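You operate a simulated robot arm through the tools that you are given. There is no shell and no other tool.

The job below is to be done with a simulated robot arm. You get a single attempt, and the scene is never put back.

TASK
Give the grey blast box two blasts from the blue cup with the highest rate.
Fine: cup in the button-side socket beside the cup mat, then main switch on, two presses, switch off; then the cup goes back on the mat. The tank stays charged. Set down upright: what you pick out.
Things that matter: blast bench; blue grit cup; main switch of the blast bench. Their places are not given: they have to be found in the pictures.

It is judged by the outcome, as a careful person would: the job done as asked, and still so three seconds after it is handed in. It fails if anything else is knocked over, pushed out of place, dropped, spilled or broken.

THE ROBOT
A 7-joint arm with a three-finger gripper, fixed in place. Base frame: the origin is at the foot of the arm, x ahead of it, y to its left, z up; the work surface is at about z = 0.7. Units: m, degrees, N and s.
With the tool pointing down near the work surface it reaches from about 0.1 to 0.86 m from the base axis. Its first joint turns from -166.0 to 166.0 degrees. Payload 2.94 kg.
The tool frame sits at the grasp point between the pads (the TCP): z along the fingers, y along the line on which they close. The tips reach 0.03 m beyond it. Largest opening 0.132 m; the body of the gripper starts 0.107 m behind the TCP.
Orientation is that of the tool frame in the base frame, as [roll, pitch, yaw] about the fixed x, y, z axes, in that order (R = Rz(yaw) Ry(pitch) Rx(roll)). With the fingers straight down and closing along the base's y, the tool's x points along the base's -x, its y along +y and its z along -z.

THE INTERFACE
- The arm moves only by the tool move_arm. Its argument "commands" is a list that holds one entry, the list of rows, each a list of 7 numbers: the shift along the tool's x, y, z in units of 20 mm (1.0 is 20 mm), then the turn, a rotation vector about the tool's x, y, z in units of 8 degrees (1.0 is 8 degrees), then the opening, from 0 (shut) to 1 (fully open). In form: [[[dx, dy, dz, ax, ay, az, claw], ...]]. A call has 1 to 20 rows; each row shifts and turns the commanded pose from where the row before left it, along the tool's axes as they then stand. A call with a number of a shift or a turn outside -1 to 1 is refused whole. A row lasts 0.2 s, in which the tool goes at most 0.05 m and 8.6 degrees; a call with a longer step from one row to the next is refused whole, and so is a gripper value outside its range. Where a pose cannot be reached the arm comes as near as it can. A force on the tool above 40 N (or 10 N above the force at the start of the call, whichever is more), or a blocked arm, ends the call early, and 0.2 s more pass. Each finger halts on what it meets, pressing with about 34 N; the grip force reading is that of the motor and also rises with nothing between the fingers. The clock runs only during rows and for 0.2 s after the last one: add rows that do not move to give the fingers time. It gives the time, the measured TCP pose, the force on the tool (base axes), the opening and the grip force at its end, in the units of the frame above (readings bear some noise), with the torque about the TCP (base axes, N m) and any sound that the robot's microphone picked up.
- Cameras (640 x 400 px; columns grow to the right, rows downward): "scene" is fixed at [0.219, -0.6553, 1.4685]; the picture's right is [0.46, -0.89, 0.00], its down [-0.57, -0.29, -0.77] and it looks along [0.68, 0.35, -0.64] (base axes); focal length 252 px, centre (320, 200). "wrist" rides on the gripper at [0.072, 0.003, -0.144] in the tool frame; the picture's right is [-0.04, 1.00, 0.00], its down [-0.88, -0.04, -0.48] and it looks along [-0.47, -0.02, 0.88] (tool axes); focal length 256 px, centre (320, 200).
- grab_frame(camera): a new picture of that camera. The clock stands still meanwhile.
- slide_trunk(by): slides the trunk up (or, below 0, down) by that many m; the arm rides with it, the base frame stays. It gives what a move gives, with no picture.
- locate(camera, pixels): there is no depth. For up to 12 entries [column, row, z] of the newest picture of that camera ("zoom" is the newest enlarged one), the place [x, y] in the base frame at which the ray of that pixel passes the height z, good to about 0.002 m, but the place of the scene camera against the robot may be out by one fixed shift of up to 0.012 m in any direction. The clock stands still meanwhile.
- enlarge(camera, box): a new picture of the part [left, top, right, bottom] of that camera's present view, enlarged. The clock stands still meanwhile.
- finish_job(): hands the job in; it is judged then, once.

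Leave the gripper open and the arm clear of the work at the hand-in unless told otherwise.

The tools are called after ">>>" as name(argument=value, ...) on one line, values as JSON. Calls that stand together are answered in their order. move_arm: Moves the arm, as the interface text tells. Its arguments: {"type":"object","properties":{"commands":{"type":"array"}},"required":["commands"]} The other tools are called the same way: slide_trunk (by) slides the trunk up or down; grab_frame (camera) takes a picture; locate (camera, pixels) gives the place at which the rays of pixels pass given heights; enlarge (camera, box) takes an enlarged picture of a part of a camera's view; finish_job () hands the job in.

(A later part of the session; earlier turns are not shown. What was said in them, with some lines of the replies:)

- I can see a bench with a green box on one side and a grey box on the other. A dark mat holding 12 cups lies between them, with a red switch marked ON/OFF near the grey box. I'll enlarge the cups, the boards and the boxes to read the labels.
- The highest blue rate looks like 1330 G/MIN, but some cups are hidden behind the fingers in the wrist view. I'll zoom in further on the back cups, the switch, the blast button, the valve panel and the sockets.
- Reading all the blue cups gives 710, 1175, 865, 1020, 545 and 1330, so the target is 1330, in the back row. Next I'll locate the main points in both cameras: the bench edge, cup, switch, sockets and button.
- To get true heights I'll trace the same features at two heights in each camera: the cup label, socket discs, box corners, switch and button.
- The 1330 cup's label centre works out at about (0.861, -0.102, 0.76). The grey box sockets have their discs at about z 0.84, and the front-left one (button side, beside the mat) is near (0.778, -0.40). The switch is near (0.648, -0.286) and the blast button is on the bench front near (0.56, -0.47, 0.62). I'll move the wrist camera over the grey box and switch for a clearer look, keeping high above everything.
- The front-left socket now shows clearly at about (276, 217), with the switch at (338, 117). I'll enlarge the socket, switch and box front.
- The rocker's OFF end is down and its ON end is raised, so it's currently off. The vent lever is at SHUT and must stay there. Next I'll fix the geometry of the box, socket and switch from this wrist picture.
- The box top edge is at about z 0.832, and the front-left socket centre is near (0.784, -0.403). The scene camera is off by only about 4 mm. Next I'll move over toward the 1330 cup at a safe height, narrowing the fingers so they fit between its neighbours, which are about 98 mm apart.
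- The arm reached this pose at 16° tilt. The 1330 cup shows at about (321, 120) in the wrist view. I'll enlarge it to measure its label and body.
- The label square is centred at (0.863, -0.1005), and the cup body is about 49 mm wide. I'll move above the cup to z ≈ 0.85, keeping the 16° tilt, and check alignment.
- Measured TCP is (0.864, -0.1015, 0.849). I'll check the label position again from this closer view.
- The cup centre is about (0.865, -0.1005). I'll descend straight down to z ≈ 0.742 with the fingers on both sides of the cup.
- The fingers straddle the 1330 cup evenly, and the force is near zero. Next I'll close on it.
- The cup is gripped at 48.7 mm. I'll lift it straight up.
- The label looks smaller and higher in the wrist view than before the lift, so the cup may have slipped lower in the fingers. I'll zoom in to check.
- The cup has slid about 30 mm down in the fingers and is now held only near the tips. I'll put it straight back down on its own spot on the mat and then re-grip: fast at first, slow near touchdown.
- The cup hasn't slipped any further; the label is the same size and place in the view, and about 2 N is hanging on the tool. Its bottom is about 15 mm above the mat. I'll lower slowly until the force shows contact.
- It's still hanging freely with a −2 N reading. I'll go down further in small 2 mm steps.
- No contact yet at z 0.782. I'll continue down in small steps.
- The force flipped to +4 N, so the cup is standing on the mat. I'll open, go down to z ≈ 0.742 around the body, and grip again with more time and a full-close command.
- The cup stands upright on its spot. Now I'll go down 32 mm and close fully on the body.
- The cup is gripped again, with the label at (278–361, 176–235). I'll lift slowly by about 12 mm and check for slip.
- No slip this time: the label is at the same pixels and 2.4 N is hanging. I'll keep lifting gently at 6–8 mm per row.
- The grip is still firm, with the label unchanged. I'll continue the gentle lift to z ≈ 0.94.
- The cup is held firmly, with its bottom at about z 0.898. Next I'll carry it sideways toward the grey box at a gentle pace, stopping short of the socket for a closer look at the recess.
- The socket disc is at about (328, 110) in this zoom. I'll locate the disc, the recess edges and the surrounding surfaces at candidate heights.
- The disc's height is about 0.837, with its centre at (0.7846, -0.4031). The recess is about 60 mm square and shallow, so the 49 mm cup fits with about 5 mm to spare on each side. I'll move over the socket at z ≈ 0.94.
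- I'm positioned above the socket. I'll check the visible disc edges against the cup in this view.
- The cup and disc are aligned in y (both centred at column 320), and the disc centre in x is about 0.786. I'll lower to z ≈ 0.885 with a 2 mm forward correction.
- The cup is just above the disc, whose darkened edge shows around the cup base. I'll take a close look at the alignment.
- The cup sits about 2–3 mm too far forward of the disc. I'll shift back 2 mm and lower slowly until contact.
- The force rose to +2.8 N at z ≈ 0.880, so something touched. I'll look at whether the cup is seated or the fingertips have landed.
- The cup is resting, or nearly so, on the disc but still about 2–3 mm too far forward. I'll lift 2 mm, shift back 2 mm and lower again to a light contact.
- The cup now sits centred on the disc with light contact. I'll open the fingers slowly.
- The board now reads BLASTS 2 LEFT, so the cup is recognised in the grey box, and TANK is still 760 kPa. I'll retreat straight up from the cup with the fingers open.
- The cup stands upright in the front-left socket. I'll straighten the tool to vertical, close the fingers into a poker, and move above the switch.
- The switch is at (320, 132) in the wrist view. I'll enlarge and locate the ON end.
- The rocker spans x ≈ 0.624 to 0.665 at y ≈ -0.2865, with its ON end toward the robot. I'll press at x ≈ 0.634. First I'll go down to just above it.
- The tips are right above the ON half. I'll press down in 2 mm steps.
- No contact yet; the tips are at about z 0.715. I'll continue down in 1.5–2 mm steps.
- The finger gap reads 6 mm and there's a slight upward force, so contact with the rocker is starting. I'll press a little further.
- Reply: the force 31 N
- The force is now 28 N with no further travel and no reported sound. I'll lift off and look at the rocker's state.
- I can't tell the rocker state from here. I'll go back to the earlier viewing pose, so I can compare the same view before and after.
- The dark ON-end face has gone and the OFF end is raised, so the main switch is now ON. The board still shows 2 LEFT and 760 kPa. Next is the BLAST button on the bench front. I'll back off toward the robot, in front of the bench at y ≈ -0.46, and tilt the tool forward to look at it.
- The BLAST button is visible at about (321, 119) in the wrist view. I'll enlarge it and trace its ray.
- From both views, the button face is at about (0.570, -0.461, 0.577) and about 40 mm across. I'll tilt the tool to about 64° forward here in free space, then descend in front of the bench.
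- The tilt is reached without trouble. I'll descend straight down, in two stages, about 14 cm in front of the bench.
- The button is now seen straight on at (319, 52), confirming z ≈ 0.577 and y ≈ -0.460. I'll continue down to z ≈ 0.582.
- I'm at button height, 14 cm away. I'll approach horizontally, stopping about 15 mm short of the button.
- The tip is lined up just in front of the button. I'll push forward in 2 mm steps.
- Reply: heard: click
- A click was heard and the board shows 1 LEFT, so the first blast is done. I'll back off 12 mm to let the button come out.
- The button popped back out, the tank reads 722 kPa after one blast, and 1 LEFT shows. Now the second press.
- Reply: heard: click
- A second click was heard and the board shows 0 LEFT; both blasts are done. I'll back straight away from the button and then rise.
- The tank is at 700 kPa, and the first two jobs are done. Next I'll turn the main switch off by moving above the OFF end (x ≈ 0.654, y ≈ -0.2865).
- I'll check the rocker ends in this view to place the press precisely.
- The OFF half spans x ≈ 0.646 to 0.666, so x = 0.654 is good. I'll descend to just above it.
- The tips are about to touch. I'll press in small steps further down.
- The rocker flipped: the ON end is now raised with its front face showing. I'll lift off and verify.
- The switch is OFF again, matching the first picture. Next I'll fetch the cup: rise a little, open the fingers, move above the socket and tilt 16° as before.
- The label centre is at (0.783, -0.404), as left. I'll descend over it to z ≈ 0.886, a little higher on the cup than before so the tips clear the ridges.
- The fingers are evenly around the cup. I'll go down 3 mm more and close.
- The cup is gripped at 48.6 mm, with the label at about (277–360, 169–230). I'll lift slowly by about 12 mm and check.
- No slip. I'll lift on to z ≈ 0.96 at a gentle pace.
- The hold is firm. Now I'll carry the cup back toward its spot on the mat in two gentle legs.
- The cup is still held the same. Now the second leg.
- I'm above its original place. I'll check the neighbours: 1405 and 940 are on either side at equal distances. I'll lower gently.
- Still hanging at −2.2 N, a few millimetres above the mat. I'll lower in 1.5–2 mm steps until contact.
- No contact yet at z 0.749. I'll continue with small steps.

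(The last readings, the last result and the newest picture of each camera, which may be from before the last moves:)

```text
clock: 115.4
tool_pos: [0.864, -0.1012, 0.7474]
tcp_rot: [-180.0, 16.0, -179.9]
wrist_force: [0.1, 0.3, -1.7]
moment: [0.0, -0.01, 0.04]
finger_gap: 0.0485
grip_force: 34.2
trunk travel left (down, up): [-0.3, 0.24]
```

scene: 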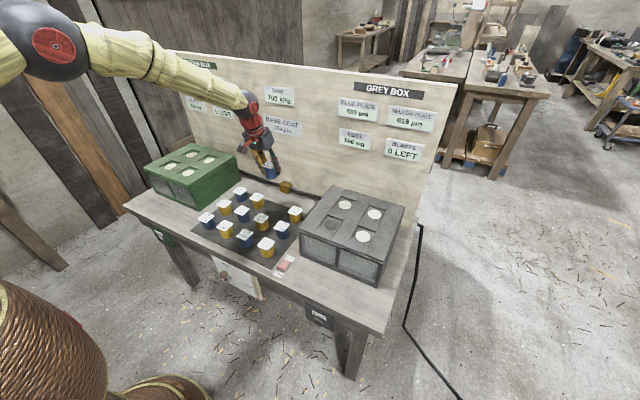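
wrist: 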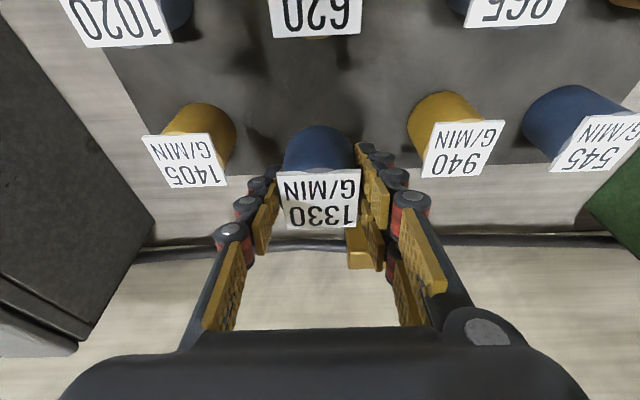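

>>> move_arm(commands=[[[0.021, 0, 0.072, 0, 0, 0, 0.0], [0, 0, 0, 0, 0, 0, 0.0]]])

>>> grab_frame(camera="wrist")

>>> enlarge(camera="scene", box=[255, 185, 305, 225])

```text
clock: 116.0
tool_pos: [0.8644, -0.1001, 0.7459]
tcp_rot: [-180.0, 16.2, 179.8]
wrist_force: [-0.8, -1.5, 3.3]
moment: [-0.04, 0.15, 0.0]
finger_gap: 0.0487
grip_force: 33.7
trunk travel left (down, up): [-0.3, 0.24]
```

```text
taken
```

wrist: 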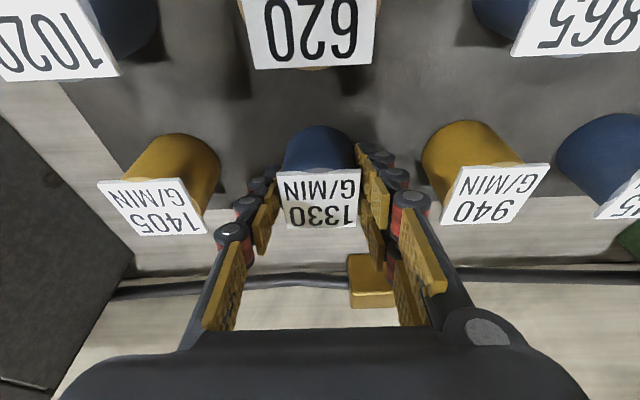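

```text
10.00 times, centred on (280, 205) of scene
```

zoom: 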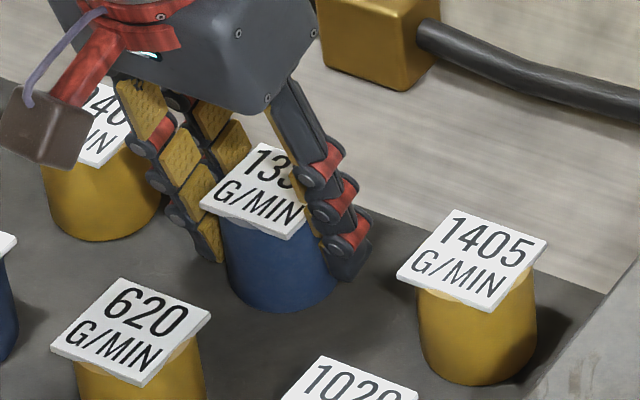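

The force flipped to +3.3 N, so the cup stands on the mat. I'll open the fingers slowly to 82 mm, which stays clear of the neighbours.

>>> move_arm(commands=[[[0, 0, 0, 0, 0, 0, 0.38], [0, 0, 0, 0, 0, 0, 0.45], [0, 0, 0, 0, 0, 0, 0.55], [0, 0, 0, 0, 0, 0, 0.62], [0, 0, 0, 0, 0, 0, 0.62], [0, 0, 0, 0, 0, 0, 0.62]]])

>>> grab_frame(camera="wrist")

```text
clock: 117.4
tool_pos: [0.8644, -0.0996, 0.7451]
tcp_rot: [-180.0, 16.0, 179.9]
wrist_force: [-0.4, 0.3, 0.1]
moment: [-0.01, 0.0, 0.02]
finger_gap: 0.0818
grip_force: 0.0
trunk travel left (down, up): [-0.3, 0.24]
```

```text
taken
```

wrist: 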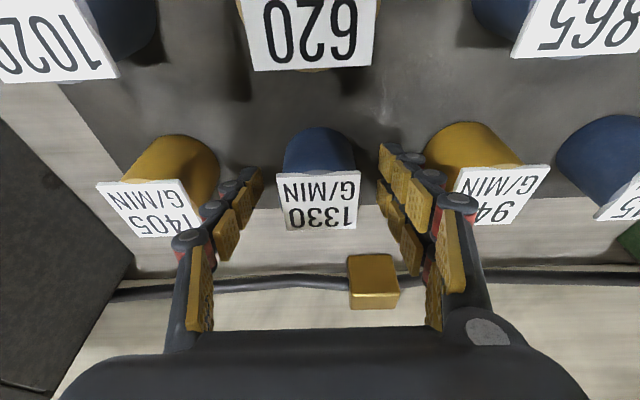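

The cup is released and upright. I'll withdraw straight up, and only open wider once clear.

>>> move_arm(commands=[[[-0.055, 0, -0.192, 0, 0, 0, 0.62], [-0.11, 0, -0.385, 0, 0, 0, 0.62], [-0.165, 0, -0.577, 0, 0, 0, 0.62], [-0.22, 0, -0.77, 0, 0, 0, 0.62], [-0.22, 0, -0.77, 0, 0, 0, 0.62], [-0.22, 0, -0.77, 0, 0, 0, 0.62], [-0.22, 0, -0.77, 0, 0, 0, 0.62], [-0.22, 0, -0.77, 0, 0, 0, 0.62], [-0.22, 0, -0.77, 0, 0, 0, 0.62], [-0.22, 0, -0.77, 0, 0, 0, 0.62], [-0.22, 0, -0.77, 0, 0, 0, 0.62], [-0.22, 0, -0.77, 0, 0, 0, 0.62], [-0.22, 0, -0.77, 0, 0, 0, 0.62], [-0.22, 0, -0.77, 0, 0, 0, 0.62]]])

>>> grab_frame(camera="wrist")

>>> grab_frame(camera="scene")

```text
clock: 120.4
tool_pos: [0.8634, -0.0993, 0.9455]
tcp_rot: [180.0, 15.9, 180.0]
wrist_force: [0.1, 0.3, -0.1]
moment: [-0.03, -0.01, -0.05]
finger_gap: 0.0817
grip_force: 0.1
trunk travel left (down, up): [-0.3, 0.24]
```

```text
taken
```

wrist: 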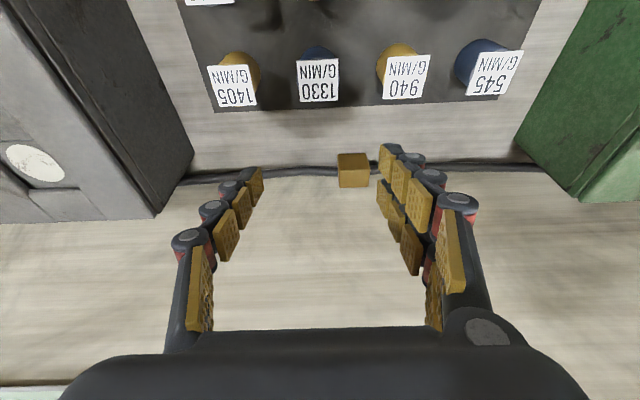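

```text
taken
```

scene: 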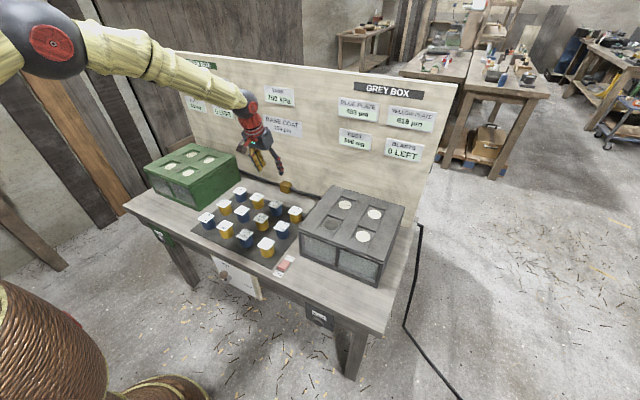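

The cup is back in its row on the mat. I'll bring the arm back up to a clear pose like the start, with the gripper fully open, and then check everything.

>>> move_arm(commands=[[[0, 0, 0, 0, 1, 0, 0.8], [0, 0, 0, 0, 1, 0, 1], [0.5, 0, -0.8, 0, 0, 0, 1], [1, -0.1, -0.8, 0, 0, 0, 1], [1, -0.2, -0.8, 0, 0, 0, 1], [1, -0.2, -0.8, 0, 0, 0, 1], [1, -0.2, -0.8, 0, 0, 0, 1], [1, -0.2, -0.8, 0, 0, 0, 1], [1, -0.2, -0.8, 0, 0, 0, 1], [1, -0.2, -0.8, 0, 0, 0, 1], [1, -0.2, -0.8, 0, 0, 0, 1], [1, -0.2, -0.8, 0, 0, 0, 1], [1, -0.2, 0, 0, 0, 0, 1], [1, -0.2, 0, 0, 0, 0, 1], [0, 0, 0, 0, 0, 0, 1]]])

>>> grab_frame(camera="wrist")

>>> enlarge(camera="scene", box=[180, 170, 420, 320])

>>> enlarge(camera="scene", box=[200, 60, 456, 220])

>>> enlarge(camera="scene", box=[200, 240, 300, 310])

```text
clock: 123.6
tool_pos: [0.6317, -0.1435, 1.1072]
tcp_rot: [180.0, 0.0, 180.0]
wrist_force: [-0.4, 0.0, 0.2]
moment: [0.01, 0.0, -0.01]
finger_gap: 0.1315
grip_force: 0.1
trunk travel left (down, up): [-0.3, 0.24]
```

```text
taken
```

wrist: 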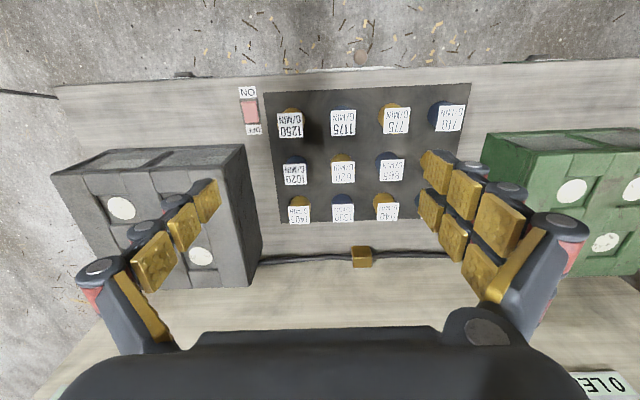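

```text
2.67 times, centred on (300, 245) of scene
```

zoom: 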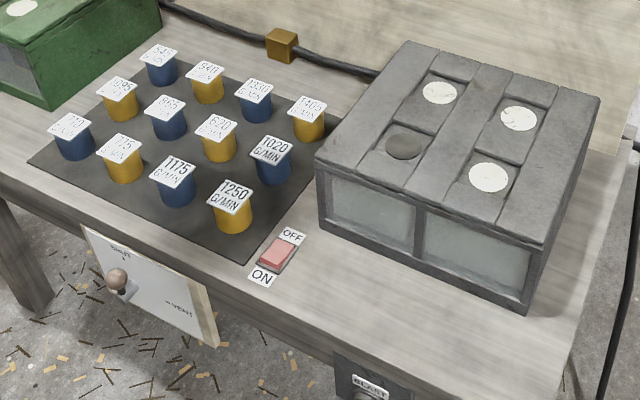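

```text
2.50 times, centred on (328, 140) of scene
```

zoom: 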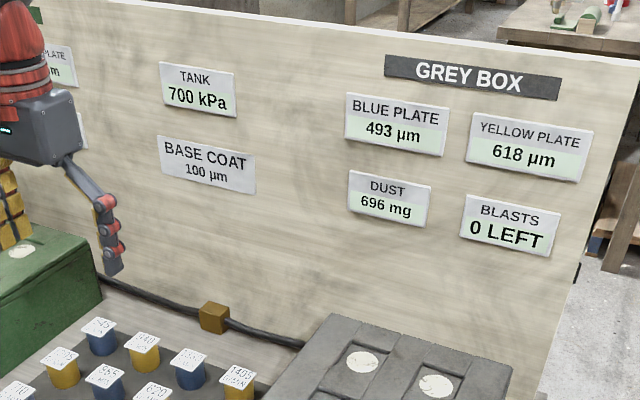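

```text
5.71 times, centred on (250, 275) of scene
```

zoom: 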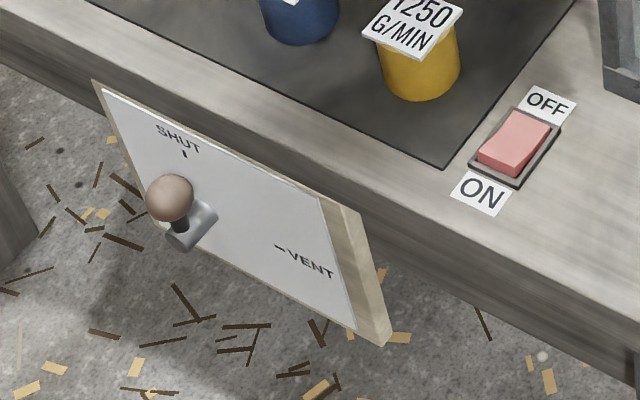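

Everything checks out:
- The 1330 cup is upright in its old place on the mat, and all 12 cups are standing.
- Two blasts were given, and the board shows 0 LEFT.
- The main switch is off.
- The vent lever is still at SHUT and the tank is charged at 700 kPa.
- The arm is clear of the work with the gripper open.

I'm handing in the job.

>>> finish_job()

```text
The job is handed in.
```

The grey box got its two blasts from the blue 1330 G/MIN cup, the highest-rated blue one, and I've handed the job in. The result of the judging hasn't come back.

- **Blasts:** the cup went in the front-left socket (button side, next to the mat). Both button presses clicked, and the board counted down from 2 LEFT to 0 LEFT.
- **Switch and tank:** the main switch is back to OFF. The vent lever stayed at SHUT. The tank is still charged, at 700 kPa; it started at 760 and the two blasts used the rest.
- **Cups:** the 1330 cup is upright in its original place on the mat, and all 12 cups are standing.
- **Arm:** it is back near its starting pose, clear of the bench, with the gripper open.

On the first lift the cup slid about 30 mm down in the fingers. I set it back on the mat and gripped it again, and it held firmly after that. I saw no spill in the pictures.
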